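You operate a simulated robot arm through the tools that you are given. There is no shell and no other tool.

You are at the controls of a simulated two-armed robot. One attempt, no reset.

TASK
Take the lid off the white caddy and lay it down on the top of the white table. Put the grey foam scrap from the near end of the white counter on the lower shelf of the wooden table and the orange foam scrap on the top of the wooden table. Open the swing lid. Do these in any order.

It is judged by the outcome, as a careful person would: the job done as asked, and still so three seconds after it is handed in. It fails if anything else is knocked over, pushed out of place, dropped, spilled or broken. A push-on lid holds only when it is set on centred and level and pressed home; a screw cap is set on level and turned clockwise until tight.

THE ROBOT
Two 7-joint arms with fingered hands on one trunk, on a base that moves. Base frame: it is fixed to the floor where the robot stands at the start and does not move with it; the origin is under the middle of the robot, x ahead of it, y to its left, z up; the surface under the hand at the start is at about z = 0.8. Lengths are in m, angles in degrees, forces in N, time in s.
The left shoulder is at the start at [0.059, 0.174, 1.065], the right one opposite. With the tool pointing down near the work surface each hand reaches from about 0.32 to 0.74 m from the robot's upright axis, wherever it stands, measured 20 degrees to its own side. Places, roughly: foam scrap [-1.25, 0.75, 0.75]; lower shelf of the wooden table [-1.4, -0.4, 0.3]; swing lid [0.1, 4.5, 0.7]; top of the wooden table [-1.4, -0.4, 0.9]. Payload 3.8 kg a hand.
The TCP of each hand is the grasp point between the finger pads, 0.026 m short of the fingertips. In the tool frame z runs along the fingers and y along their closing line. The gripper opens to 0.132 m; its body begins 0.073 m behind the TCP. The gripper is a hand of 3 fingers: y runs from the thumb to the fingers, the wrist lies at [0, 0, -0.224] in the tool frame, and closing takes about 1.5 s.
Orientation is told as [roll, pitch, yaw] about the base's x, y, z axes, in that order, counted from this pose: with the fingers straight down and closing along the base's y, the tool's x points along the base's -x, its y along +y and its z along -z.

THE INTERFACE
- The arms move only by the tool nudge_tool. It takes "left_targets", "right_targets" or both (then of equal length, played together; a hand with none holds still); each is one flat list of numbers, 6 for each row, row after row: the shift along the tool's x, y, z in units of 50 mm (1.0 is 50 mm), then the turn, a rotation vector about the tool's x, y, z in units of 5 degrees (1.0 is 5 degrees). In form: [x, y, z, rx, ry, rz, x, y, z, rx, ry, rz, ...]. A call has 1 to 20 rows; each row shifts and turns the commanded pose from where the row before left it, along the tool's axes as they then stand. "left_fingers" and "right_fingers" are, for a hand that has rows, the closure, from 0 (fully open) to 1 (shut), set as the call begins (left out, the last holds). A call with a number of a shift or a turn outside -1 to 1 is refused whole. Rows are played at 5 a second. More than 0.05 m and 8.6 degrees between two rows, or a gripper value outside its range, and nothing of the call is played. Where a pose cannot be reached the arm comes as near as it can. A force on the tool above 40 N (or 10 N above the force at the start of the call, whichever is more), or a blocked arm, ends the call early, and 0.2 s more pass. Each finger travels about 0.108 m/s and halts on what it meets, pressing with about 26 N; the grip force reading is that of the motor and also rises with nothing between the fingers. The clock runs only during rows and for 0.2 s after the last one: add rows that do not move to give the fingers time. The reply holds the time, the measured pose of the TCP, the force on the tool along the base axes, the opening and the grip force, in the units named above and with some noise, with the torque about the TCP (base axes, N m) and any sound that the robot's microphone picked up.
- Cameras (640 x 400 px; columns grow to the right, rows downward): "scene" is now at [0.1773, 0.0024, 0.993]; the picture's right is [0.02, -1.00, 0.00], its down [0.20, 0.00, -0.98] and it looks along [0.98, 0.02, 0.20] (base axes); focal length 214 px, centre (320, 200). "left" rides on the left gripper at [-0.062, 0.003, -0.092] in its tool frame; the picture's right is [-0.05, -1.00, 0.00], its down [0.83, -0.04, -0.56] and it looks along [0.55, -0.03, 0.83] (tool axes); focal length 230 px, centre (320, 200). "right" rides on the right gripper at [0.062, 0.003, -0.092] in its tool frame; the picture's right is [-0.05, 1.00, 0.00], its down [-0.83, -0.04, -0.56] and it looks along [-0.55, -0.03, 0.83] (tool axes); focal length 230 px, centre (320, 200). There is no depth. A picture from a camera that has moved, and an enlarged one, comes with that camera's place and axes in the base frame and with its lens.
- grab_frame(camera): a new picture of that camera. It takes no simulated time.
- raise_lower(by): moves the trunk up (or, below 0, down) by that many m; the arms and the scene camera ride with it, the base frame stays. It gives what a move gives, with no picture.
- steer(legs): drives the robot by 1 to 6 legs, each [ahead, left, turn to the left] in m, m and degrees, along the robot's own axes; the way and the turn of a leg run together, so that a leg with both is an arc; at most 1.5 m and 180 degrees a leg. The arms and the cameras ride along, it lands a little off, and it stops where it bumps. It gives what a move gives.
- move_fingers(finger1, finger2, thumb_bend, hand): sets how far each is bent, from 0 (flat) to 100 (curled in); at 30 the hand is open as for a grip, at 70 the pads meet at the TCP. One left out holds its place. A second passes; each finger stops where it meets its share of the squeeze, and holds until it gets a number again. A gripper value or a shape takes the hand back. It gives what a move gives, with no picture; readings hold the bend of each and the force on the fingers (four entries, about 0 where the hand has none), thumb and palm.
- set_grasp(shape, hand): the hand has 3 fingers and takes this shape, open, in about a second: jaw (thumb against the fingers, like two jaws); tri (thumb and two fingers); tip (a fingertip pinch); poke (one finger out to press); point (the index stretched); flat (the hand flat); cup (the hand cupped); fist (a fist). The gripper value then closes the fingers along that shape, each until it touches; the sizes above hold for jaw. It gives what a move gives, with no picture.
- turn_head(pan, tilt): turns the head with the scene camera to pan (to the left, within 60 degrees either way) and tilt (down, from -29 to 69), counted from straight ahead of the robot (the tilt from the chest, where the trunk bows). It gives what a move gives.
- enlarge(camera, box): a new picture of the part [left, top, right, bottom] of that camera's present view, enlarged. It takes no simulated time.
- sign_off(): hands the job in; it is judged then, once.

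Places have to be worked out from the pictures, the camera data and where the tool is seen. Open the grippers and draw the arms clear of the work before you hand the job in, unless the task says otherwise.

The tools are called by a JSON object that holds its "name" and its "arguments". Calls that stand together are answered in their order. nudge_tool: Moves the arms, as the interface text tells. Its arguments: {"type":"object","properties":{"left_targets":{"type":"array","items":{"type":"number"}},"left_fingers":{"type":"number"},"right_targets":{"type":"array","items":{"type":"number"}},"right_fingers":{"type":"number"}},"required":[]} The other tools are called the same way: raise_lower (by) moves the trunk up or down; set_grasp (shape, hand) gives the hand a shape; move_fingers (finger1, finger2, thumb_bend, hand) moves the fingers one by one; steer (legs) drives the base; turn_head (pan, tilt) turns the head that bears the scene camera; grab_frame (camera) takes a picture; enlarge (camera, box) takes an enlarged picture of a part of a camera's view; sign_off () hands the job in.

At the start:

```text
clock: 0.0
left_eef_pos: [0.3365, 0.1593, 1.0946]
left_orientation: [0.0, 0.0, 0.0]
left_ft_force: [-0.1, 0.2, 0.2]
left_moment: [-0.01, 0.0, -0.02]
left_grip_width: 0.1322
left_grip_force: 0.2
left_shape: jaw
left_bend: [30.0, 30.0, 30.0]
left_finger forces: [0.1, 0.0, 0.0, 0.1, 0.0, 0.0]
right_eef_pos: [0.3237, -0.1822, 1.1698]
right_orientation: [0.0, 0.0, 0.0]
right_ft_force: [-0.2, -1.0, 0.3]
right_moment: [-0.03, -0.03, 0.05]
right_grip_width: 0.1321
right_grip_force: 0.0
right_shape: jaw
right_bend: [30.0, 30.0, 30.0]
right_finger forces: [0.1, 0.0, 0.0, 0.0, 0.0, 0.0]
trunk travel left (down, up): [-0.375, 0.107]
robot x, y, heading: [0.0045, -0.0003, -0.1]
head pan, tilt (commanded): [1.4, -11.7]
```

scene: 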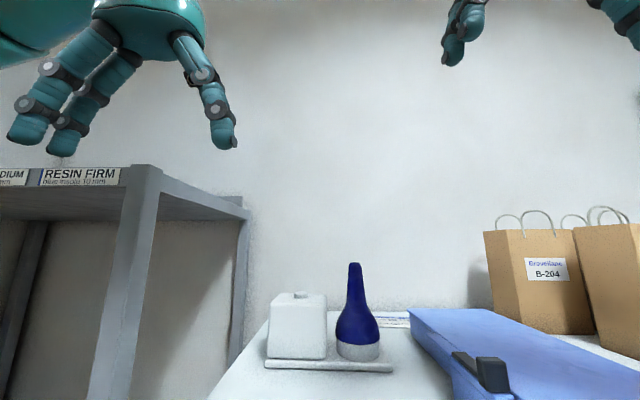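
right: 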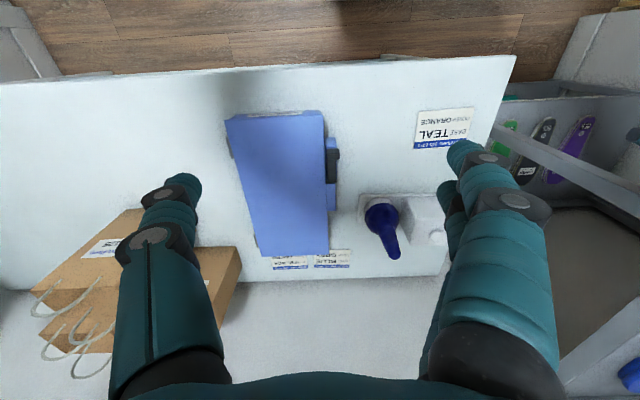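
left: 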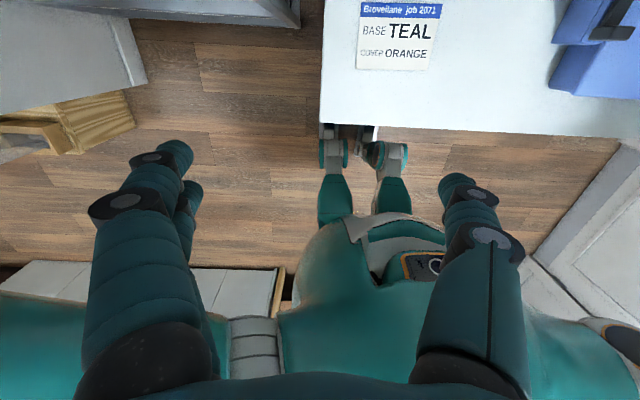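

The pictures show a white table ahead with a tray carrying a white box (caddy?) and a blue bottle, a blue case, and paper bags. I look lower with the head to see the table properly.

{"name": "turn_head", "arguments": {"pan": 0, "tilt": 40}}

{"name": "grab_frame", "arguments": {"camera": "scene"}}

{"name": "turn_head", "arguments": {"pan": 60, "tilt": 15}}

{"name": "grab_frame", "arguments": {"camera": "scene"}}

{"name": "turn_head", "arguments": {"pan": -60, "tilt": 15}}

{"name": "grab_frame", "arguments": {"camera": "scene"}}

```text
clock: 1.2
left_eef_pos: [0.3356, 0.1593, 1.0949]
left_orientation: [0.0, 0.0, 0.0]
left_ft_force: [0.3, 0.0, -0.2]
left_moment: [0.03, 0.02, -0.01]
left_grip_width: 0.1315
left_grip_force: 0.0
left_shape: jaw
left_bend: [30.0, 30.0, 30.0]
left_finger forces: [0.0, 0.1, 0.1, 0.1, 0.1, 0.0]
right_eef_pos: [0.3243, -0.182, 1.1697]
right_orientation: [0.1, 0.1, -0.1]
right_ft_force: [-0.5, -0.3, 1.6]
right_moment: [0.02, 0.01, 0.02]
right_grip_width: 0.1321
right_grip_force: 0.0
right_shape: jaw
right_bend: [30.0, 30.0, 30.0]
right_finger forces: [0.1, 0.0, 0.0, 0.1, 0.0, 0.1]
trunk travel left (down, up): [-0.375, 0.107]
robot x, y, heading: [-0.0017, 0.0008, 0.1]
head pan, tilt (commanded): [0.0, 40.0]
```

```text
taken
camera scene: at [0.1794, 0.0004, 0.9117], right [0.0, -1.0, 0.0], down [-0.64, 0.0, -0.77], along [0.77, 0.0, -0.64], focal length 214 px, centre (320, 200)
```

scene: 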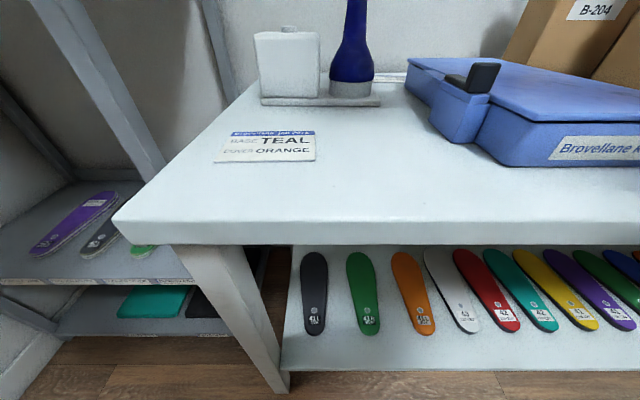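

```text
clock: 2.5
left_eef_pos: [0.3367, 0.158, 1.0937]
left_orientation: [0.0, 0.0, 0.0]
left_ft_force: [0.8, 0.3, 0.9]
left_moment: [-0.04, 0.02, -0.05]
left_grip_width: 0.1319
left_grip_force: 0.1
left_shape: jaw
left_bend: [30.0, 30.0, 30.0]
left_finger forces: [0.0, 0.0, 0.1, 0.1, 0.0, 0.0]
right_eef_pos: [0.3243, -0.1821, 1.1704]
right_orientation: [0.0, 0.0, 0.0]
right_ft_force: [-1.1, 0.3, -0.5]
right_moment: [-0.04, 0.01, -0.01]
right_grip_width: 0.1319
right_grip_force: 0.0
right_shape: jaw
right_bend: [30.0, 30.0, 30.0]
right_finger forces: [0.1, 0.0, 0.0, 0.0, 0.1, 0.1]
trunk travel left (down, up): [-0.375, 0.107]
robot x, y, heading: [0.0045, -0.0022, -0.1]
head pan, tilt (commanded): [60.0, 15.0]
```

```text
taken
camera scene: at [0.1411, 0.0812, 0.9511], right [0.87, -0.5, 0.0], down [-0.13, -0.22, -0.97], along [0.48, 0.84, -0.26], focal length 214 px, centre (320, 200)
```

scene: 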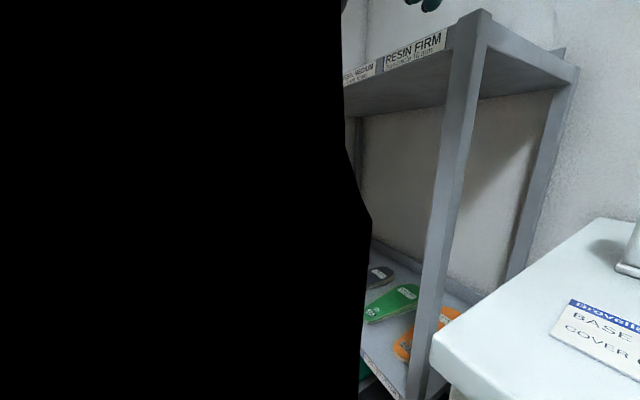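

```text
clock: 4.5
left_eef_pos: [0.3356, 0.1597, 1.0945]
left_orientation: [0.0, 0.0, 0.1]
left_ft_force: [-0.6, 0.1, -0.1]
left_moment: [0.03, 0.01, 0.02]
left_grip_width: 0.1319
left_grip_force: 0.1
left_shape: jaw
left_bend: [30.0, 30.0, 30.0]
left_finger forces: [0.0, 0.0, 0.0, 0.1, 0.0, 0.0]
right_eef_pos: [0.3242, -0.1824, 1.1704]
right_orientation: [0.0, 0.0, 0.1]
right_ft_force: [0.1, 1.1, 0.0]
right_moment: [-0.02, 0.01, 0.0]
right_grip_width: 0.1321
right_grip_force: 0.0
right_shape: jaw
right_bend: [30.0, 30.0, 30.0]
right_finger forces: [0.0, 0.1, 0.0, 0.0, 0.0, 0.0]
trunk travel left (down, up): [-0.375, 0.107]
robot x, y, heading: [-0.0036, 0.0034, -0.0]
head pan, tilt (commanded): [-60.0, 15.0]
```

```text
taken
camera scene: at [0.1411, -0.0805, 0.9512], right [-0.87, -0.5, 0.0], down [-0.13, 0.22, -0.97], along [0.48, -0.84, -0.26], focal length 214 px, centre (320, 200)
```

scene: 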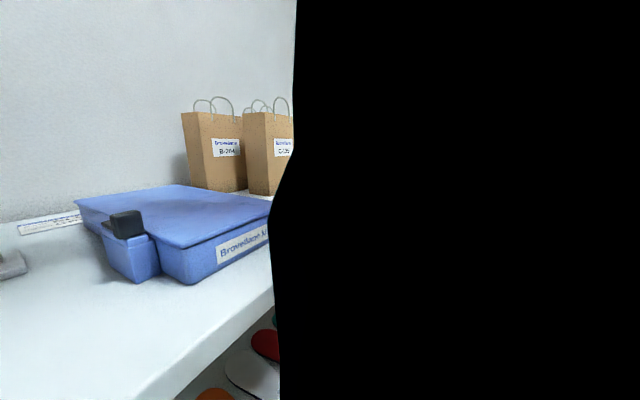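

The white table is ahead; its tray has a white box and a blue bottle. I look closer at that and then survey the room by turning the base in place (nothing seems within about 0.5 m at hand height).

{"name": "turn_head", "arguments": {"pan": 0, "tilt": 20}}

{"name": "enlarge", "arguments": {"camera": "scene", "box": [200, 60, 460, 240]}}

{"name": "grab_frame", "arguments": {"camera": "scene"}}

```text
clock: 5.8
left_eef_pos: [0.3366, 0.1593, 1.0952]
left_orientation: [0.0, 0.1, 0.1]
left_ft_force: [0.0, 0.2, 0.6]
left_moment: [0.0, 0.01, 0.01]
left_grip_width: 0.1318
left_grip_force: 0.1
left_shape: jaw
left_bend: [30.0, 30.0, 30.0]
left_finger forces: [0.0, 0.0, 0.0, 0.0, 0.0, 0.0]
right_eef_pos: [0.3237, -0.1826, 1.1701]
right_orientation: [0.0, 0.0, 0.0]
right_ft_force: [0.1, 0.4, -0.3]
right_moment: [-0.01, 0.03, 0.0]
right_grip_width: 0.132
right_grip_force: 0.0
right_shape: jaw
right_bend: [30.0, 30.0, 30.0]
right_finger forces: [0.1, 0.0, 0.0, 0.0, 0.1, 0.1]
trunk travel left (down, up): [-0.375, 0.107]
robot x, y, heading: [-0.0013, -0.0009, 0.1]
head pan, tilt (commanded): [0.0, 20.0]
```

```text
2.22 times, centred on (330, 150) of scene
camera zoom: at [0.1874, 0.0003, 0.943], right [0.0, -1.0, 0.0], down [-0.34, 0.0, -0.94], along [0.94, 0.0, -0.34], focal length 477 px, centre (298, 311)
```

zoom: 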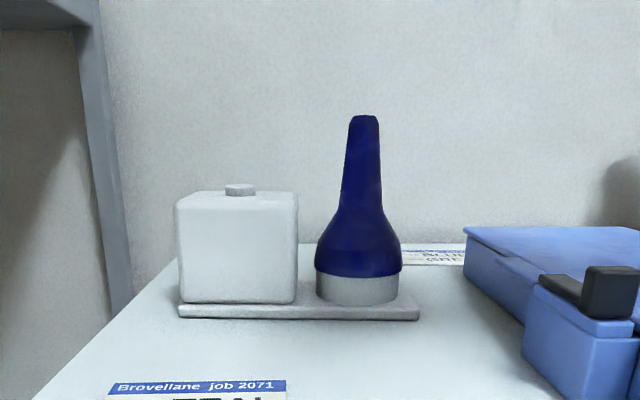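

```text
taken
camera scene: at [0.1874, 0.0003, 0.943], right [0.0, -1.0, 0.0], down [-0.34, 0.0, -0.94], along [0.94, 0.0, -0.34], focal length 214 px, centre (320, 200)
```

scene: 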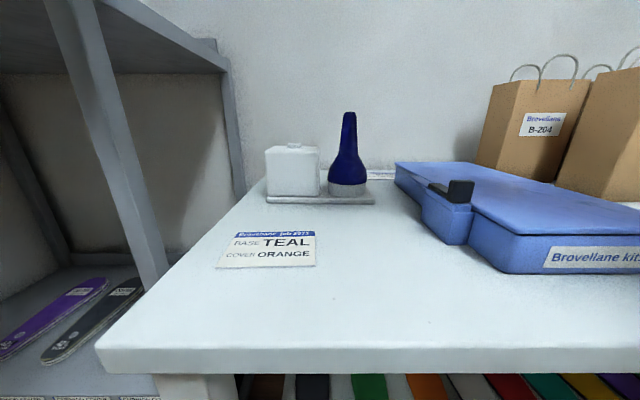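

Nothing here is plainly a "caddy with lid" yet (the white block may be part of a glue stand). I turn in place to survey the rest of the room.

{"name": "steer", "arguments": {"legs": [[0, 0, 80]]}}

{"name": "grab_frame", "arguments": {"camera": "scene"}}

{"name": "steer", "arguments": {"legs": [[0, 0, 80]]}}

{"name": "grab_frame", "arguments": {"camera": "scene"}}

```text
clock: 9.7
left_eef_pos: [-0.1, 0.3573, 1.0939]
left_orientation: [-0.1, 0.0, 80.3]
left_ft_force: [0.1, 0.3, -1.6]
left_moment: [-0.04, 0.0, 0.0]
left_grip_width: 0.132
left_grip_force: 0.2
left_shape: jaw
left_bend: [30.0, 30.0, 30.0]
left_finger forces: [0.1, 0.0, 0.0, 0.1, 0.0, 0.1]
right_eef_pos: [0.234, 0.2883, 1.1703]
right_orientation: [0.2, 0.0, 80.3]
right_ft_force: [0.4, 0.3, -0.2]
right_moment: [0.01, -0.01, 0.0]
right_grip_width: 0.1317
right_grip_force: 0.0
right_shape: jaw
right_bend: [30.0, 30.0, 30.0]
right_finger forces: [0.1, 0.0, 0.0, 0.0, 0.0, 0.1]
trunk travel left (down, up): [-0.375, 0.107]
robot x, y, heading: [0.0028, 0.0034, 80.2]
head pan, tilt (commanded): [0.0, 20.0]
```

```text
taken
camera scene: at [0.0311, 0.1857, 0.943], right [0.99, -0.17, 0.0], down [-0.06, -0.34, -0.94], along [0.16, 0.93, -0.34], focal length 214 px, centre (320, 200)
```

scene: 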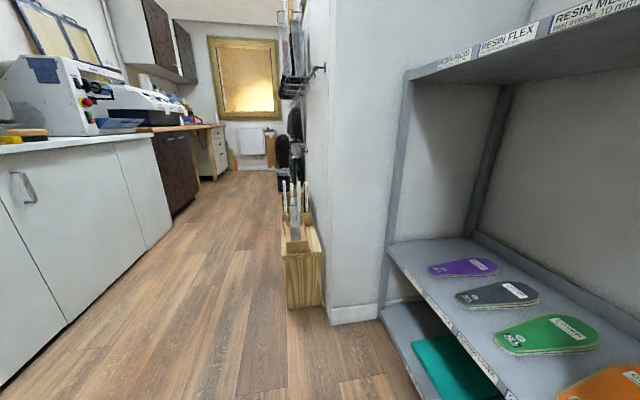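

```text
clock: 13.5
left_eef_pos: [-0.3695, -0.0417, 1.095]
left_orientation: [-0.1, 0.0, 161.0]
left_ft_force: [0.7, 1.5, 0.2]
left_moment: [-0.02, 0.02, 0.01]
left_grip_width: 0.1321
left_grip_force: 0.0
left_shape: jaw
left_bend: [30.0, 30.0, 30.0]
left_finger forces: [0.0, 0.1, 0.1, 0.1, 0.0, 0.1]
right_eef_pos: [-0.2475, 0.2778, 1.1695]
right_orientation: [0.1, 0.0, 161.1]
right_ft_force: [0.0, 0.5, -0.7]
right_moment: [0.02, -0.03, 0.05]
right_grip_width: 0.1319
right_grip_force: 0.0
right_shape: jaw
right_bend: [30.0, 30.0, 30.0]
right_finger forces: [0.1, 0.0, 0.0, 0.0, 0.1, 0.0]
trunk travel left (down, up): [-0.375, 0.107]
robot x, y, heading: [-0.0002, 0.0008, 161.2]
head pan, tilt (commanded): [0.0, 20.0]
```

```text
taken
camera scene: at [-0.1782, 0.0616, 0.943], right [0.33, 0.95, 0.0], down [0.32, -0.11, -0.94], along [-0.89, 0.31, -0.34], focal length 214 px, centre (320, 200)
```

scene: 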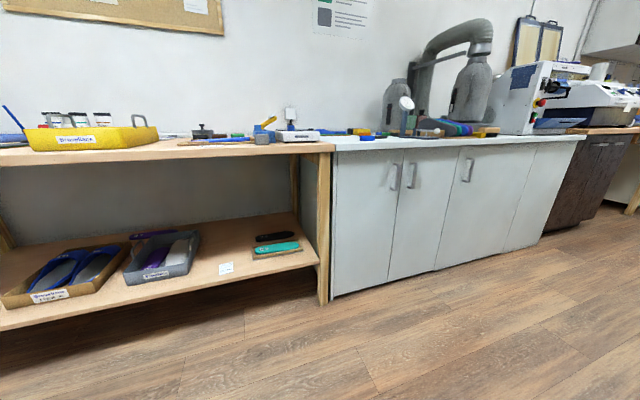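

This shows the wooden table (with lower shelf) and the white counter with items; the far end of the corridor has a white bin (swing lid). I zoom in on the counter and wood table, then complete the survey.

{"name": "enlarge", "arguments": {"camera": "scene", "box": [320, 60, 640, 260]}}

{"name": "enlarge", "arguments": {"camera": "scene", "box": [0, 80, 340, 300]}}

{"name": "steer", "arguments": {"legs": [[0, 0, 80]]}}

{"name": "grab_frame", "arguments": {"camera": "scene"}}

```text
2.00 times, centred on (480, 160) of scene
camera zoom: at [-0.1782, 0.0616, 0.943], right [0.33, 0.95, 0.0], down [0.32, -0.11, -0.94], along [-0.89, 0.31, -0.34], focal length 429 px, centre (0, 280)
```

zoom: 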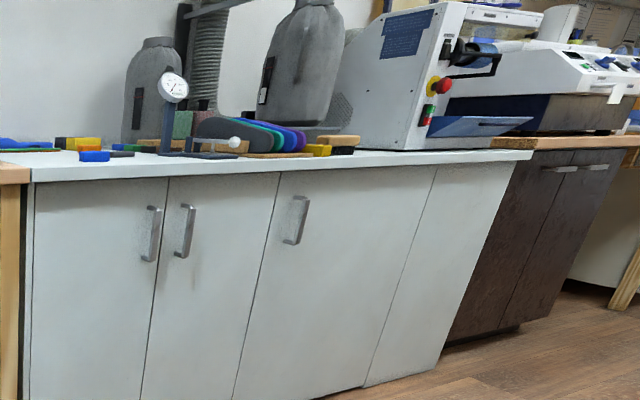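

```text
1.82 times, centred on (170, 190) of scene
camera zoom: at [-0.1782, 0.0616, 0.943], right [0.33, 0.95, 0.0], down [0.32, -0.11, -0.94], along [-0.89, 0.31, -0.34], focal length 390 px, centre (593, 218)
```

zoom: 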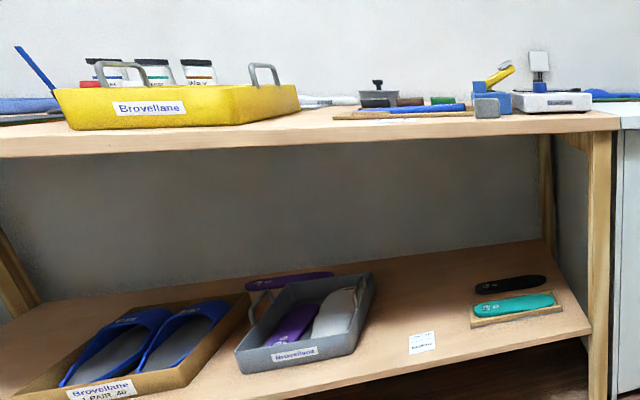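

```text
clock: 17.3
left_eef_pos: [-0.028, -0.3711, 1.0944]
left_orientation: [0.0, -0.1, -119.5]
left_ft_force: [0.8, 0.3, 0.7]
left_moment: [0.01, -0.01, 0.02]
left_grip_width: 0.1317
left_grip_force: 0.0
left_shape: jaw
left_bend: [30.0, 30.0, 30.0]
left_finger forces: [0.1, 0.0, 0.0, 0.0, 0.0, 0.0]
right_eef_pos: [-0.3189, -0.192, 1.17]
right_orientation: [-0.1, 0.1, -119.6]
right_ft_force: [-0.5, -0.3, -0.4]
right_moment: [0.01, 0.02, -0.04]
right_grip_width: 0.1317
right_grip_force: 0.1
right_shape: jaw
right_bend: [30.0, 30.0, 30.0]
right_finger forces: [0.0, 0.0, 0.0, 0.0, 0.1, 0.1]
trunk travel left (down, up): [-0.375, 0.107]
robot x, y, heading: [0.0004, -0.0018, -119.3]
head pan, tilt (commanded): [0.0, 20.0]
```

```text
taken
camera scene: at [-0.0933, -0.163, 0.943], right [-0.87, 0.49, 0.0], down [0.17, 0.3, -0.94], along [-0.46, -0.82, -0.34], focal length 214 px, centre (320, 200)
```

scene: 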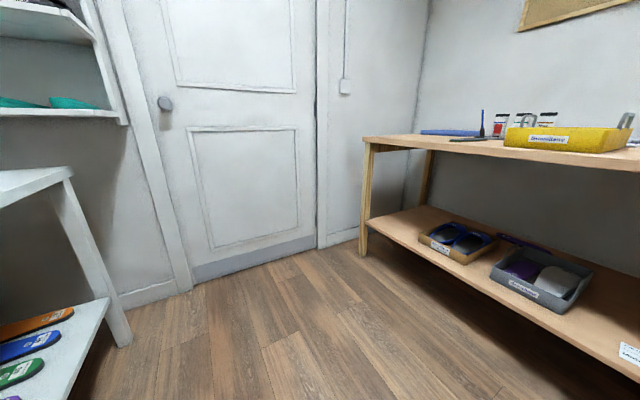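

Door side seen; now I turn on to view the right end of the white table.

{"name": "steer", "arguments": {"legs": [[0, 0, 65]]}}

{"name": "grab_frame", "arguments": {"camera": "scene"}}

{"name": "turn_head", "arguments": {"pan": 40, "tilt": 20}}

{"name": "grab_frame", "arguments": {"camera": "scene"}}

```text
clock: 20.5
left_eef_pos: [0.3219, -0.1853, 1.0957]
left_orientation: [-0.1, 0.0, -55.1]
left_ft_force: [0.3, 0.4, 0.5]
left_moment: [-0.03, 0.02, 0.01]
left_grip_width: 0.1322
left_grip_force: 0.1
left_shape: jaw
left_bend: [30.0, 30.0, 30.0]
left_finger forces: [0.0, 0.0, 0.1, 0.0, 0.1, 0.1]
right_eef_pos: [0.0354, -0.369, 1.1705]
right_orientation: [0.0, 0.0, -55.1]
right_ft_force: [0.3, 0.1, -0.4]
right_moment: [0.01, 0.02, 0.01]
right_grip_width: 0.1317
right_grip_force: 0.0
right_shape: jaw
right_bend: [30.0, 30.0, 30.0]
right_finger forces: [0.0, 0.0, 0.0, 0.0, 0.1, 0.0]
trunk travel left (down, up): [-0.375, 0.107]
robot x, y, heading: [0.0029, 0.0007, -55.0]
head pan, tilt (commanded): [0.0, 20.0]
```

```text
taken
camera scene: at [0.107, -0.1538, 0.943], right [-0.82, -0.57, 0.0], down [-0.2, 0.28, -0.94], along [0.54, -0.77, -0.34], focal length 214 px, centre (320, 200)
```

scene: 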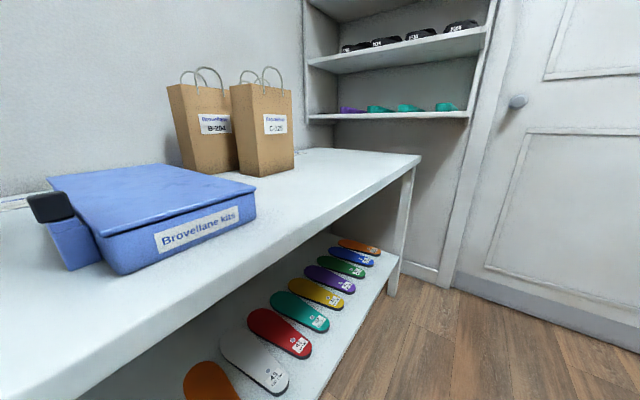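

```text
clock: 21.6
left_eef_pos: [0.3226, -0.1847, 1.095]
left_orientation: [0.0, 0.1, -55.2]
left_ft_force: [0.3, 0.2, -0.6]
left_moment: [-0.01, -0.01, -0.02]
left_grip_width: 0.1319
left_grip_force: 0.0
left_shape: jaw
left_bend: [30.0, 30.0, 30.0]
left_finger forces: [0.1, 0.1, 0.1, 0.0, 0.0, 0.1]
right_eef_pos: [0.0354, -0.3709, 1.169]
right_orientation: [-0.1, 0.0, -55.1]
right_ft_force: [0.3, 0.5, 0.5]
right_moment: [-0.01, 0.0, -0.03]
right_grip_width: 0.1318
right_grip_force: 0.1
right_shape: jaw
right_bend: [30.0, 30.0, 30.0]
right_finger forces: [0.0, 0.0, 0.0, 0.0, 0.0, 0.1]
trunk travel left (down, up): [-0.375, 0.107]
robot x, y, heading: [0.0002, -0.0027, -55.4]
head pan, tilt (commanded): [40.0, 20.0]
```

```text
taken
camera scene: at [0.1436, -0.1018, 0.943], right [-0.26, -0.97, 0.0], down [-0.33, 0.09, -0.94], along [0.91, -0.25, -0.34], focal length 214 px, centre (320, 200)
```

scene: 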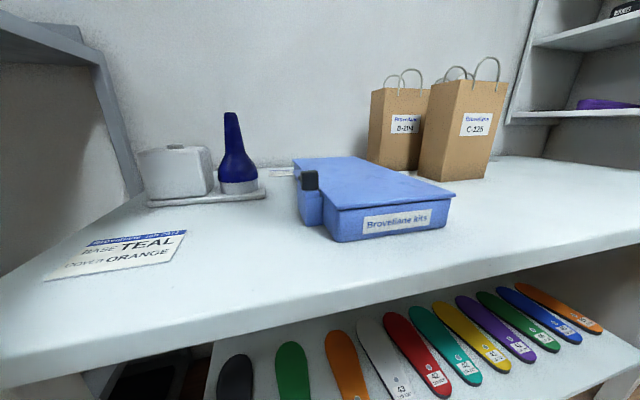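

From this angle the white box seems to have a lid with a knob. I zoom in on it.

{"name": "enlarge", "arguments": {"camera": "scene", "box": [110, 90, 290, 230]}}

{"name": "steer", "arguments": {"legs": [[0, 0, 55]]}}

{"name": "raise_lower", "arguments": {"by": 0.1}}

{"name": "turn_head", "arguments": {"pan": 0, "tilt": 25}}

{"name": "enlarge", "arguments": {"camera": "scene", "box": [240, 60, 420, 220]}}

```text
2.86 times, centred on (200, 160) of scene
camera zoom: at [0.1436, -0.1018, 0.943], right [-0.26, -0.97, 0.0], down [-0.33, 0.09, -0.94], along [0.91, -0.25, -0.34], focal length 613 px, centre (663, 314)
```

zoom: 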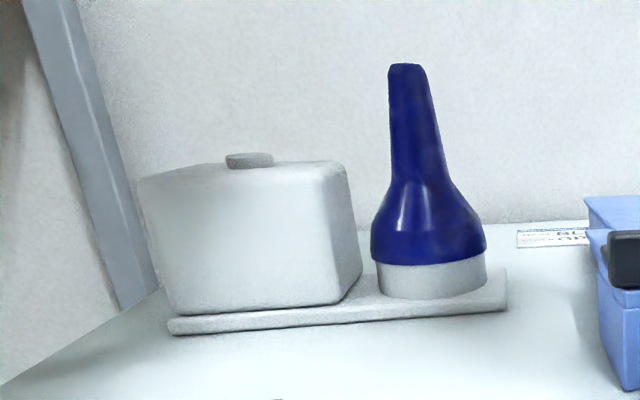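

```text
clock: 24.5
left_eef_pos: [0.3364, 0.1585, 1.0946]
left_orientation: [0.0, -0.1, -0.1]
left_ft_force: [-0.1, 0.5, -1.2]
left_moment: [0.0, 0.0, 0.02]
left_grip_width: 0.1317
left_grip_force: 0.0
left_shape: jaw
left_bend: [30.0, 30.0, 30.0]
left_finger forces: [0.0, 0.1, 0.0, 0.0, 0.1, 0.0]
right_eef_pos: [0.3242, -0.1838, 1.1697]
right_orientation: [0.0, 0.1, 0.0]
right_ft_force: [0.7, 0.4, -0.6]
right_moment: [0.0, 0.04, -0.02]
right_grip_width: 0.1321
right_grip_force: 0.0
right_shape: jaw
right_bend: [30.0, 30.0, 30.0]
right_finger forces: [0.1, 0.0, 0.0, 0.0, 0.0, 0.0]
trunk travel left (down, up): [-0.375, 0.107]
robot x, y, heading: [-0.0011, -0.0026, -0.2]
head pan, tilt (commanded): [40.0, 20.0]
```

```text
clock: 25.8
left_eef_pos: [0.338, 0.1581, 1.1945]
left_orientation: [0.0, 0.1, -0.1]
left_ft_force: [0.5, 0.2, -0.2]
left_moment: [-0.01, 0.06, 0.02]
left_grip_width: 0.1319
left_grip_force: 0.1
left_shape: jaw
left_bend: [30.0, 30.0, 30.0]
left_finger forces: [0.0, 0.0, 0.1, 0.0, 0.0, 0.0]
right_eef_pos: [0.3256, -0.1828, 1.2693]
right_orientation: [0.0, 0.2, 0.0]
right_ft_force: [0.7, 0.0, -0.7]
right_moment: [0.0, -0.01, -0.01]
right_grip_width: 0.1319
right_grip_force: 0.0
right_shape: jaw
right_bend: [30.0, 30.0, 30.0]
right_finger forces: [0.0, 0.0, 0.0, 0.1, 0.0, 0.1]
trunk travel left (down, up): [-0.475, 0.007]
robot x, y, heading: [0.0, -0.0037, -0.1]
head pan, tilt (commanded): [40.0, 20.0]
```

```text
clock: 26.9
left_eef_pos: [0.3363, 0.1583, 1.1951]
left_orientation: [0.0, 0.0, 0.0]
left_ft_force: [0.5, 0.8, -0.1]
left_moment: [0.04, -0.02, 0.0]
left_grip_width: 0.1319
left_grip_force: 0.0
left_shape: jaw
left_bend: [30.0, 30.0, 30.0]
left_finger forces: [0.0, 0.1, 0.0, 0.0, 0.1, 0.0]
right_eef_pos: [0.3227, -0.1824, 1.2696]
right_orientation: [0.1, -0.1, 0.1]
right_ft_force: [0.3, -0.4, 0.2]
right_moment: [0.0, 0.0, -0.01]
right_grip_width: 0.1318
right_grip_force: 0.0
right_shape: jaw
right_bend: [30.0, 30.0, 30.0]
right_finger forces: [0.0, 0.0, 0.1, 0.1, 0.0, 0.0]
trunk travel left (down, up): [-0.475, 0.007]
robot x, y, heading: [0.0036, 0.0012, 0.1]
head pan, tilt (commanded): [0.0, 25.0]
```

```text
2.50 times, centred on (330, 140) of scene
camera zoom: at [0.1998, 0.0003, 1.0664], right [0.0, -1.0, 0.0], down [-0.42, 0.0, -0.91], along [0.91, 0.0, -0.42], focal length 536 px, centre (295, 350)
```

zoom: 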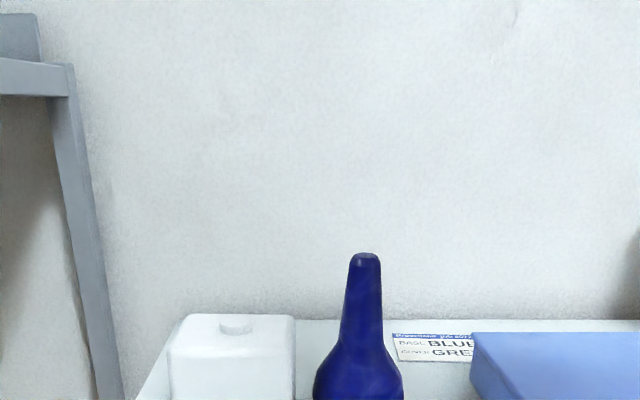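

The white block looks like a bottle stand, so I want to see the far part of the room before deciding which object is the caddy. I turn left and zoom down the corridor.

{"name": "steer", "arguments": {"legs": [[0, 0, 90]]}}

{"name": "turn_head", "arguments": {"pan": 0, "tilt": 10}}

{"name": "enlarge", "arguments": {"camera": "scene", "box": [100, 80, 340, 230]}}

{"name": "enlarge", "arguments": {"camera": "scene", "box": [220, 100, 320, 180]}}

{"name": "grab_frame", "arguments": {"camera": "scene"}}

```text
clock: 31.1
left_eef_pos: [-0.1526, 0.3381, 1.1951]
left_orientation: [0.0, 0.0, 89.0]
left_ft_force: [-0.1, -0.2, 0.6]
left_moment: [0.01, 0.01, 0.02]
left_grip_width: 0.1322
left_grip_force: 0.0
left_shape: jaw
left_bend: [30.0, 30.0, 30.0]
left_finger forces: [0.0, 0.0, 0.0, 0.1, 0.0, 0.0]
right_eef_pos: [0.1884, 0.3195, 1.2709]
right_orientation: [0.0, 0.0, 88.9]
right_ft_force: [0.0, -0.1, 0.4]
right_moment: [0.01, 0.04, 0.01]
right_grip_width: 0.132
right_grip_force: 0.1
right_shape: jaw
right_bend: [30.0, 30.0, 30.0]
right_finger forces: [0.0, 0.0, 0.1, 0.0, 0.1, 0.0]
trunk travel left (down, up): [-0.475, 0.007]
robot x, y, heading: [-0.0003, 0.0019, 88.7]
head pan, tilt (commanded): [0.0, 25.0]
```

```text
clock: 31.8
left_eef_pos: [-0.1531, 0.3396, 1.1945]
left_orientation: [0.0, 0.0, 88.9]
left_ft_force: [-0.1, -0.6, 0.2]
left_moment: [0.01, -0.01, -0.04]
left_grip_width: 0.1319
left_grip_force: 0.0
left_shape: jaw
left_bend: [30.0, 30.0, 30.0]
left_finger forces: [0.0, 0.0, 0.0, 0.1, 0.0, 0.0]
right_eef_pos: [0.1878, 0.3206, 1.2703]
right_orientation: [-0.1, 0.0, 88.9]
right_ft_force: [0.3, 0.1, -0.4]
right_moment: [0.04, -0.01, 0.0]
right_grip_width: 0.1316
right_grip_force: 0.0
right_shape: jaw
right_bend: [30.0, 30.0, 30.0]
right_finger forces: [0.0, 0.1, 0.0, 0.1, 0.0, 0.1]
trunk travel left (down, up): [-0.475, 0.007]
robot x, y, heading: [-0.0021, -0.0025, 88.6]
head pan, tilt (commanded): [0.0, 10.0]
```

```text
2.67 times, centred on (220, 155) of scene
camera zoom: at [0.0032, 0.2015, 1.0907], right [1.0, -0.02, 0.0], down [0.0, -0.17, -0.98], along [0.02, 0.98, -0.17], focal length 572 px, centre (587, 320)
```

zoom: 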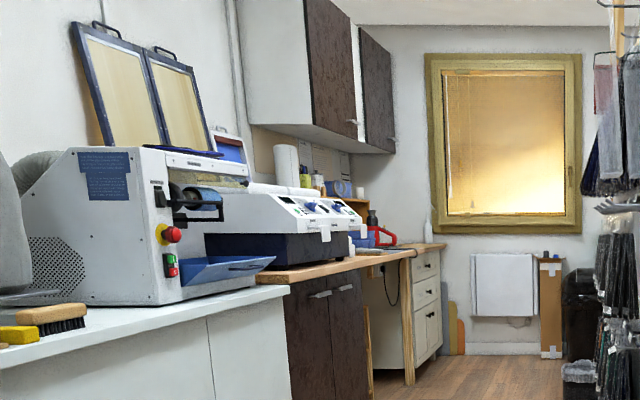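

```text
5.00 times, centred on (270, 140) of scene
camera zoom: at [0.0032, 0.2015, 1.0907], right [1.0, -0.02, 0.0], down [0.0, -0.17, -0.98], along [0.02, 0.98, -0.17], focal length 1072 px, centre (570, 500)
```

zoom: 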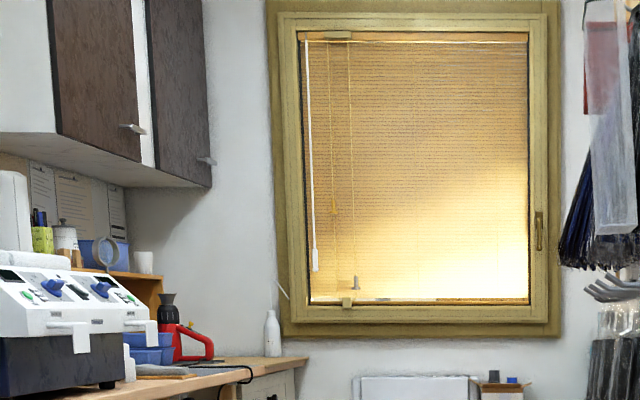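

```text
taken
camera scene: at [0.0032, 0.2015, 1.0907], right [1.0, -0.02, 0.0], down [0.0, -0.17, -0.98], along [0.02, 0.98, -0.17], focal length 214 px, centre (320, 200)
```

scene: 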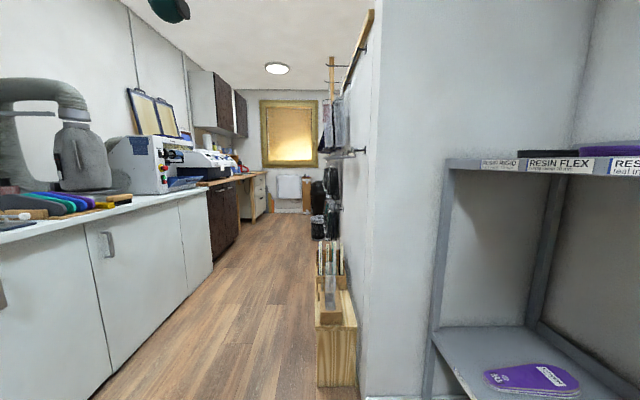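

The swing-lid bin appears to be the dark bin at the far end right side. I now drive towards the white counter's near end (facing -x) to look for the foam scraps.

{"name": "steer", "arguments": {"legs": [[0, 0, 91.4], [0.3, 0, 0], [0, -0.65, 0]]}}

{"name": "turn_head", "arguments": {"pan": 0, "tilt": 35}}

{"name": "grab_frame", "arguments": {"camera": "scene"}}

```text
clock: 43.5
left_eef_pos: [-0.6512, 0.4618, 1.1952]
left_orientation: [0.0, 0.0, -178.0]
left_ft_force: [-0.1, -0.7, -0.6]
left_moment: [0.03, 0.01, 0.0]
left_grip_width: 0.1318
left_grip_force: 0.1
left_shape: jaw
left_bend: [30.0, 30.0, 30.0]
left_finger forces: [0.0, 0.1, 0.0, 0.0, 0.1, 0.0]
right_eef_pos: [-0.6506, 0.8037, 1.271]
right_orientation: [0.0, 0.0, -178.0]
right_ft_force: [-0.6, 0.1, 0.0]
right_moment: [0.02, 0.04, 0.03]
right_grip_width: 0.132
right_grip_force: 0.1
right_shape: jaw
right_bend: [30.0, 30.0, 30.0]
right_finger forces: [0.1, 0.1, 0.1, 0.1, 0.0, 0.0]
trunk travel left (down, up): [-0.475, 0.007]
robot x, y, heading: [-0.3201, 0.6308, -178.1]
head pan, tilt (commanded): [0.0, 10.0]
```

```text
clock: 44.4
left_eef_pos: [-0.6513, 0.4621, 1.1948]
left_orientation: [0.0, 0.1, -177.9]
left_ft_force: [0.4, 1.3, -0.3]
left_moment: [0.0, 0.0, 0.01]
left_grip_width: 0.132
left_grip_force: 0.1
left_shape: jaw
left_bend: [30.0, 30.0, 30.0]
left_finger forces: [0.1, 0.0, 0.0, 0.0, 0.1, 0.0]
right_eef_pos: [-0.6517, 0.8034, 1.2702]
right_orientation: [0.1, -0.1, -178.0]
right_ft_force: [-0.6, 0.0, -0.9]
right_moment: [0.0, 0.04, 0.01]
right_grip_width: 0.1318
right_grip_force: 0.1
right_shape: jaw
right_bend: [30.0, 30.0, 30.0]
right_finger forces: [0.1, 0.0, 0.1, 0.0, 0.0, 0.1]
trunk travel left (down, up): [-0.475, 0.007]
robot x, y, heading: [-0.3238, 0.6355, -178.1]
head pan, tilt (commanded): [0.0, 35.0]
```

```text
taken
camera scene: at [-0.5175, 0.6263, 1.0507], right [-0.04, 1.0, 0.0], down [0.57, 0.02, -0.82], along [-0.82, -0.03, -0.57], focal length 214 px, centre (320, 200)
```

scene: 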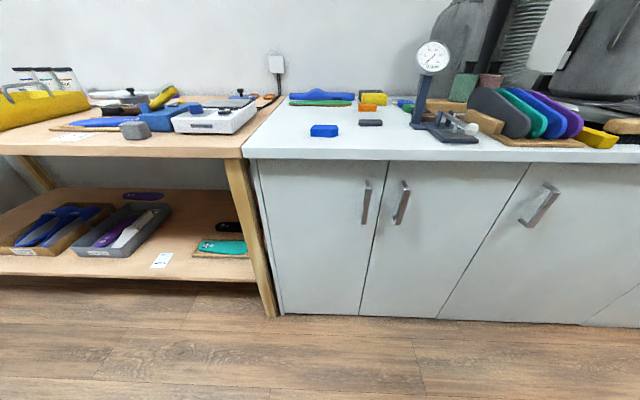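

{"name": "enlarge", "arguments": {"camera": "scene", "box": [260, 60, 440, 170]}}

{"name": "enlarge", "arguments": {"camera": "scene", "box": [40, 60, 270, 200]}}

{"name": "enlarge", "arguments": {"camera": "scene", "box": [60, 180, 280, 300]}}

```text
3.56 times, centred on (350, 115) of scene
camera zoom: at [-0.5175, 0.6263, 1.0507], right [-0.04, 1.0, 0.0], down [0.57, 0.02, -0.82], along [-0.82, -0.03, -0.57], focal length 763 px, centre (213, 502)
```

zoom: 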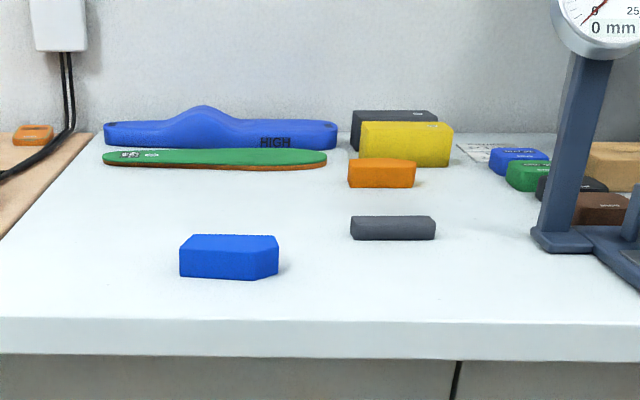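

```text
2.78 times, centred on (155, 130) of scene
camera zoom: at [-0.5175, 0.6263, 1.0507], right [-0.04, 1.0, 0.0], down [0.57, 0.02, -0.82], along [-0.82, -0.03, -0.57], focal length 597 px, centre (779, 395)
```

zoom: 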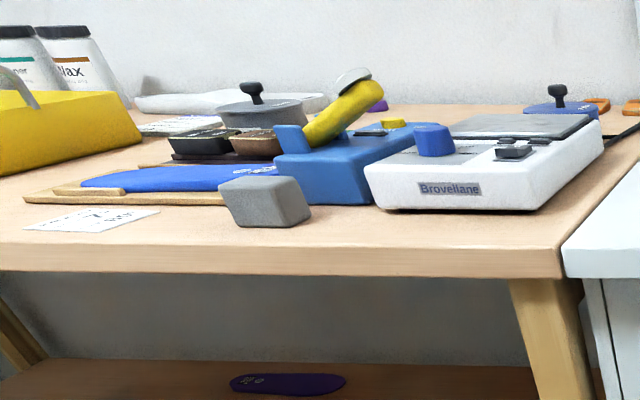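

```text
2.91 times, centred on (170, 240) of scene
camera zoom: at [-0.5175, 0.6263, 1.0507], right [-0.04, 1.0, 0.0], down [0.57, 0.02, -0.82], along [-0.82, -0.03, -0.57], focal length 624 px, centre (756, 84)
```

zoom: 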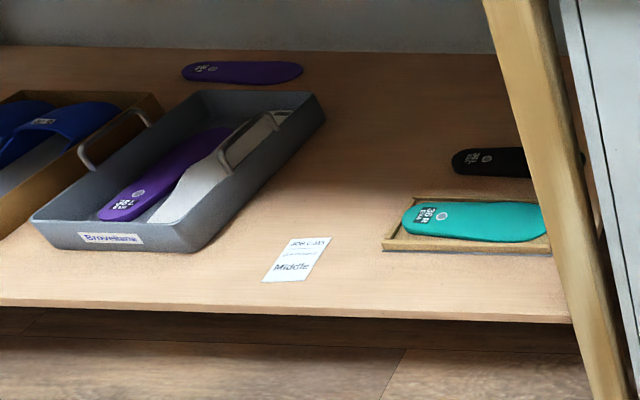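

I see the near end of the white counter: small blue, grey and orange scraps, a yellow and a dark block, an insole etc. I estimate grey ≈[-1.27,0.77], orange ≈[-1.48,0.79] if the top is at z≈0.84. I check wrist views to see base clearance and triangulate.

{"name": "grab_frame", "arguments": {"camera": "left"}}

{"name": "grab_frame", "arguments": {"camera": "right"}}

{"name": "turn_head", "arguments": {"pan": 0, "tilt": 69}}

{"name": "grab_frame", "arguments": {"camera": "scene"}}

```text
taken
camera left: at [-0.7128, 0.4569, 1.2864], right [-0.09, 1.0, 0.0], down [0.83, 0.07, 0.55], along [0.55, 0.05, -0.83], focal length 230 px, centre (320, 200)
```

left: 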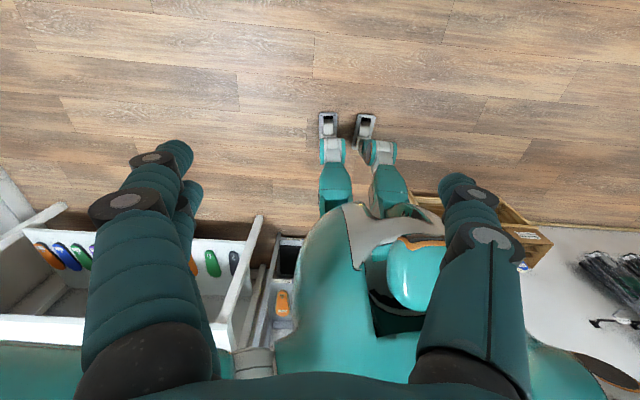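

```text
taken
camera right: at [-0.5893, 0.8032, 1.3625], right [-0.02, -1.0, 0.0], down [-0.83, 0.01, 0.56], along [-0.56, 0.01, -0.83], focal length 230 px, centre (320, 200)
```

right: 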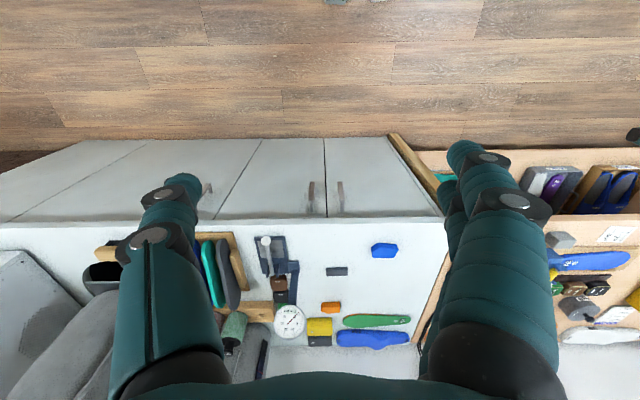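

```text
clock: 45.4
left_eef_pos: [-0.6513, 0.462, 1.1946]
left_orientation: [-0.1, 0.0, -178.0]
left_ft_force: [-0.2, 0.6, 0.7]
left_moment: [0.0, -0.02, -0.01]
left_grip_width: 0.1319
left_grip_force: 0.1
left_shape: jaw
left_bend: [30.0, 30.0, 30.0]
left_finger forces: [0.0, 0.0, 0.0, 0.1, 0.0, 0.0]
right_eef_pos: [-0.6507, 0.8034, 1.2706]
right_orientation: [0.1, 0.0, -177.9]
right_ft_force: [0.3, 0.1, 0.4]
right_moment: [-0.01, 0.01, 0.02]
right_grip_width: 0.1319
right_grip_force: 0.0
right_shape: jaw
right_bend: [30.0, 30.0, 30.0]
right_finger forces: [0.0, 0.0, 0.1, 0.1, 0.1, 0.0]
trunk travel left (down, up): [-0.475, 0.007]
robot x, y, heading: [-0.3216, 0.6322, -178.1]
head pan, tilt (commanded): [0.0, 68.8]
```

```text
taken
camera scene: at [-0.4854, 0.6275, 1.007], right [-0.04, 1.0, 0.0], down [0.93, 0.03, -0.36], along [-0.36, -0.01, -0.93], focal length 214 px, centre (320, 200)
```

scene: 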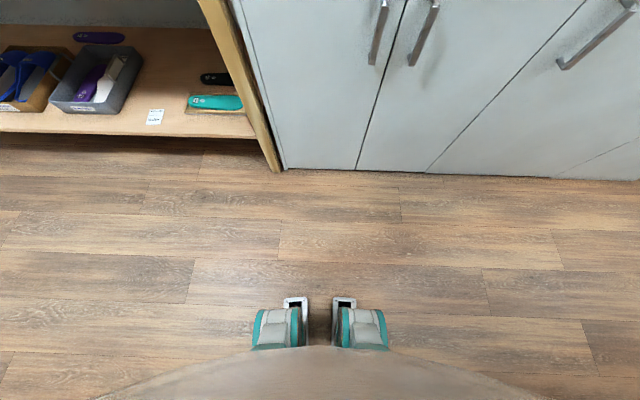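

Triangulating with both cameras: grey scrap ≈[-1.207,0.758,0.867], orange ≈[-1.405,0.776,0.87], counter edge x≈-1.04, top z≈0.855. The dial gauge stands at about [-1.22,0.91] and up to z 1.07, so I'll use the left arm and stand to its +y side; I drive there.

{"name": "steer", "arguments": {"legs": [[0, 0, -1.9], [0, -0.3, 0], [0.4, 0, 0]]}}

{"name": "turn_head", "arguments": {"pan": 15, "tilt": 40}}

{"name": "grab_frame", "arguments": {"camera": "scene"}}

{"name": "grab_frame", "arguments": {"camera": "right"}}

```text
clock: 51.1
left_eef_pos: [-1.0598, 0.7727, 1.1958]
left_orientation: [0.0, -0.1, -180.0]
left_ft_force: [-0.4, 0.1, 0.8]
left_moment: [-0.03, 0.0, 0.0]
left_grip_width: 0.132
left_grip_force: 0.1
left_shape: jaw
left_bend: [30.0, 30.0, 30.0]
left_finger forces: [0.0, 0.0, 0.0, 0.0, 0.1, 0.1]
right_eef_pos: [-1.0475, 1.114, 1.2689]
right_orientation: [-0.1, 0.0, -179.8]
right_ft_force: [-0.9, 0.6, -0.3]
right_moment: [0.02, 0.02, 0.01]
right_grip_width: 0.1319
right_grip_force: 0.0
right_shape: jaw
right_bend: [30.0, 30.0, 30.0]
right_finger forces: [0.0, 0.0, 0.1, 0.0, 0.0, 0.1]
trunk travel left (down, up): [-0.475, 0.007]
robot x, y, heading: [-0.7217, 0.9343, -180.0]
head pan, tilt (commanded): [0.0, 68.8]
```

```text
clock: 52.1
left_eef_pos: [-1.0597, 0.7722, 1.194]
left_orientation: [0.0, 0.1, -180.0]
left_ft_force: [-0.4, -1.0, -1.1]
left_moment: [-0.01, 0.01, 0.02]
left_grip_width: 0.132
left_grip_force: 0.0
left_shape: jaw
left_bend: [30.0, 30.0, 30.0]
left_finger forces: [0.0, 0.0, 0.1, 0.1, 0.1, 0.0]
right_eef_pos: [-1.0477, 1.1138, 1.2701]
right_orientation: [0.0, 0.0, -179.9]
right_ft_force: [-0.5, -0.1, 1.0]
right_moment: [0.01, -0.02, -0.02]
right_grip_width: 0.1318
right_grip_force: 0.0
right_shape: jaw
right_bend: [30.0, 30.0, 30.0]
right_finger forces: [0.0, 0.0, 0.0, 0.1, 0.0, 0.0]
trunk travel left (down, up): [-0.475, 0.007]
robot x, y, heading: [-0.7244, 0.9328, -179.9]
head pan, tilt (commanded): [15.0, 40.0]
```

```text
taken
camera scene: at [-0.9142, 0.91, 1.0431], right [-0.26, 0.97, 0.0], down [0.62, 0.17, -0.77], along [-0.74, -0.2, -0.64], focal length 214 px, centre (320, 200)
```

scene: 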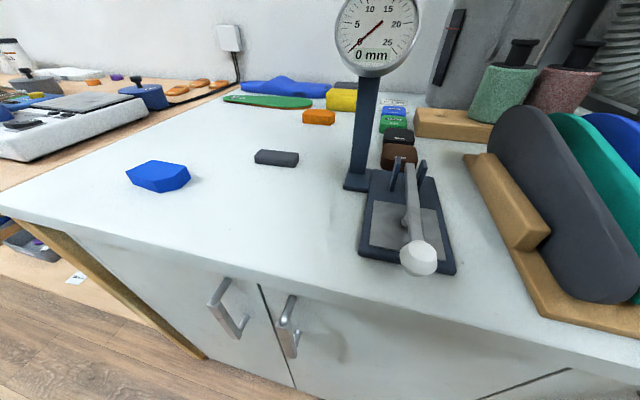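

```text
taken
camera right: at [-0.9858, 1.1112, 1.3626], right [-0.05, -1.0, 0.0], down [-0.83, 0.04, 0.56], along [-0.56, 0.03, -0.83], focal length 230 px, centre (320, 200)
```

right: 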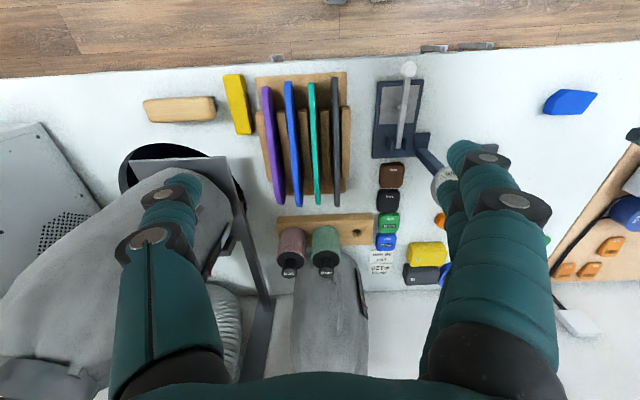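

The grey scrap confirms at ≈[-1.206,0.756], orange ≈[-1.415,0.772]. I bring the left hand (closing along y) above the grey scrap to z≈1.0 and check with the wrist camera.

{"name": "nudge_tool", "arguments": {"left_targets": [-1, 0.1, 0, 0, 0, 0, -1, 0.1, 0, 0, 0, 0, -0.94, 0.1, 0, 0, 0, 0, 0, 0, 1, 0, 0, 0, 0, 0, 1, 0, 0, 0, 0, 0, 1, 0, 0, 0, 0, 0, 0.8, 0, 0, 0], "left_fingers": 0}}

{"name": "grab_frame", "arguments": {"camera": "left"}}

{"name": "grab_frame", "arguments": {"camera": "scene"}}

```text
refused: row 1 steps farther than a row can; nothing moved
```

```text
taken
camera left: at [-1.121, 0.7692, 1.2865], right [-0.05, 1.0, 0.0], down [0.83, 0.04, 0.55], along [0.55, 0.03, -0.83], focal length 230 px, centre (320, 200)
```

left: 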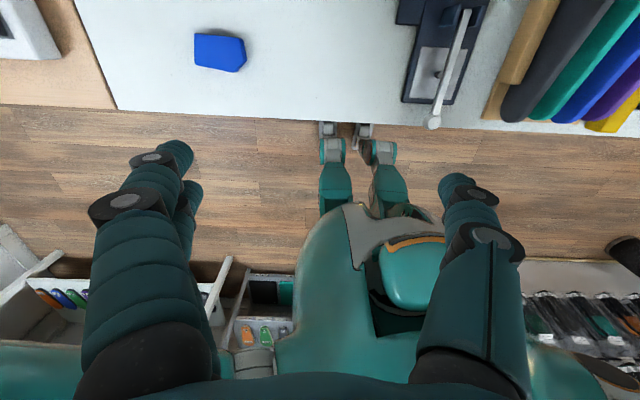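

```text
taken
camera scene: at [-0.9142, 0.91, 1.0431], right [-0.26, 0.97, 0.0], down [0.62, 0.17, -0.77], along [-0.74, -0.2, -0.64], focal length 214 px, centre (320, 200)
```

scene: 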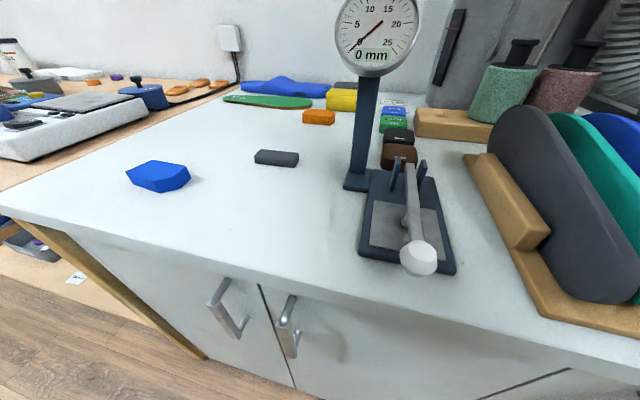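

The row step was over 50 mm in norm; I keep each row's total shift below that.

{"name": "nudge_tool", "arguments": {"left_targets": [-0.98, 0, 0, 0, 0, 0, -0.98, 0, 0, 0, 0, 0, -0.95, 0.2, 0, 0, 0, 0, 0, 0.1, 0.95, 0, 0, 0, 0, 0, 0.95, 0, 0, 0, 0, 0, 0.95, 0, 0, 0, 0, 0, 0.95, 0, 0, 0], "left_fingers": 0}}

{"name": "grab_frame", "arguments": {"camera": "left"}}

{"name": "grab_frame", "arguments": {"camera": "scene"}}

```text
clock: 53.7
left_eef_pos: [-1.2076, 0.7587, 1.0043]
left_orientation: [-0.1, -0.2, -179.8]
left_ft_force: [-0.8, -1.1, 0.0]
left_moment: [0.02, 0.01, -0.01]
left_grip_width: 0.132
left_grip_force: 0.0
left_shape: jaw
left_bend: [30.0, 30.0, 30.0]
left_finger forces: [0.1, 0.0, 0.0, 0.0, 0.1, 0.1]
right_eef_pos: [-1.048, 1.1128, 1.2708]
right_orientation: [0.0, 0.0, -179.9]
right_ft_force: [-0.6, -0.6, -1.4]
right_moment: [0.0, 0.01, 0.01]
right_grip_width: 0.1317
right_grip_force: 0.0
right_shape: jaw
right_bend: [30.0, 30.0, 30.0]
right_finger forces: [0.1, 0.1, 0.1, 0.0, 0.0, 0.0]
trunk travel left (down, up): [-0.475, 0.007]
robot x, y, heading: [-0.7291, 0.9349, -179.8]
head pan, tilt (commanded): [15.0, 40.0]
```

```text
taken
camera left: at [-1.2703, 0.7546, 1.0962], right [-0.05, 1.0, 0.0], down [0.83, 0.04, 0.55], along [0.55, 0.03, -0.83], focal length 230 px, centre (320, 200)
```

left: 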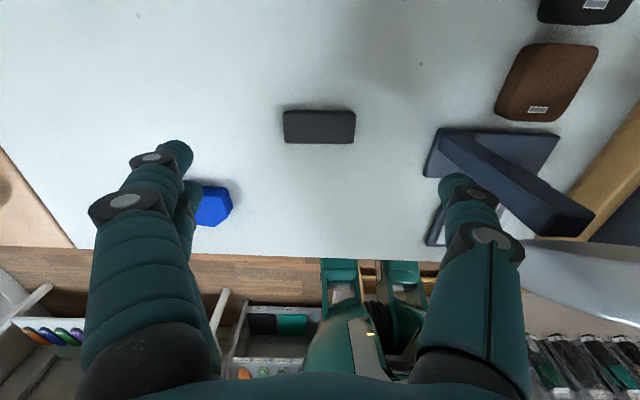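

```text
taken
camera scene: at [-0.9146, 0.9097, 1.0429], right [-0.26, 0.97, 0.0], down [0.62, 0.17, -0.77], along [-0.74, -0.2, -0.64], focal length 214 px, centre (320, 200)
```

scene: 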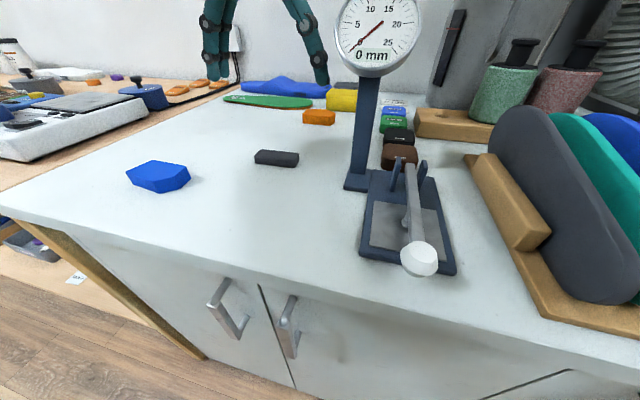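

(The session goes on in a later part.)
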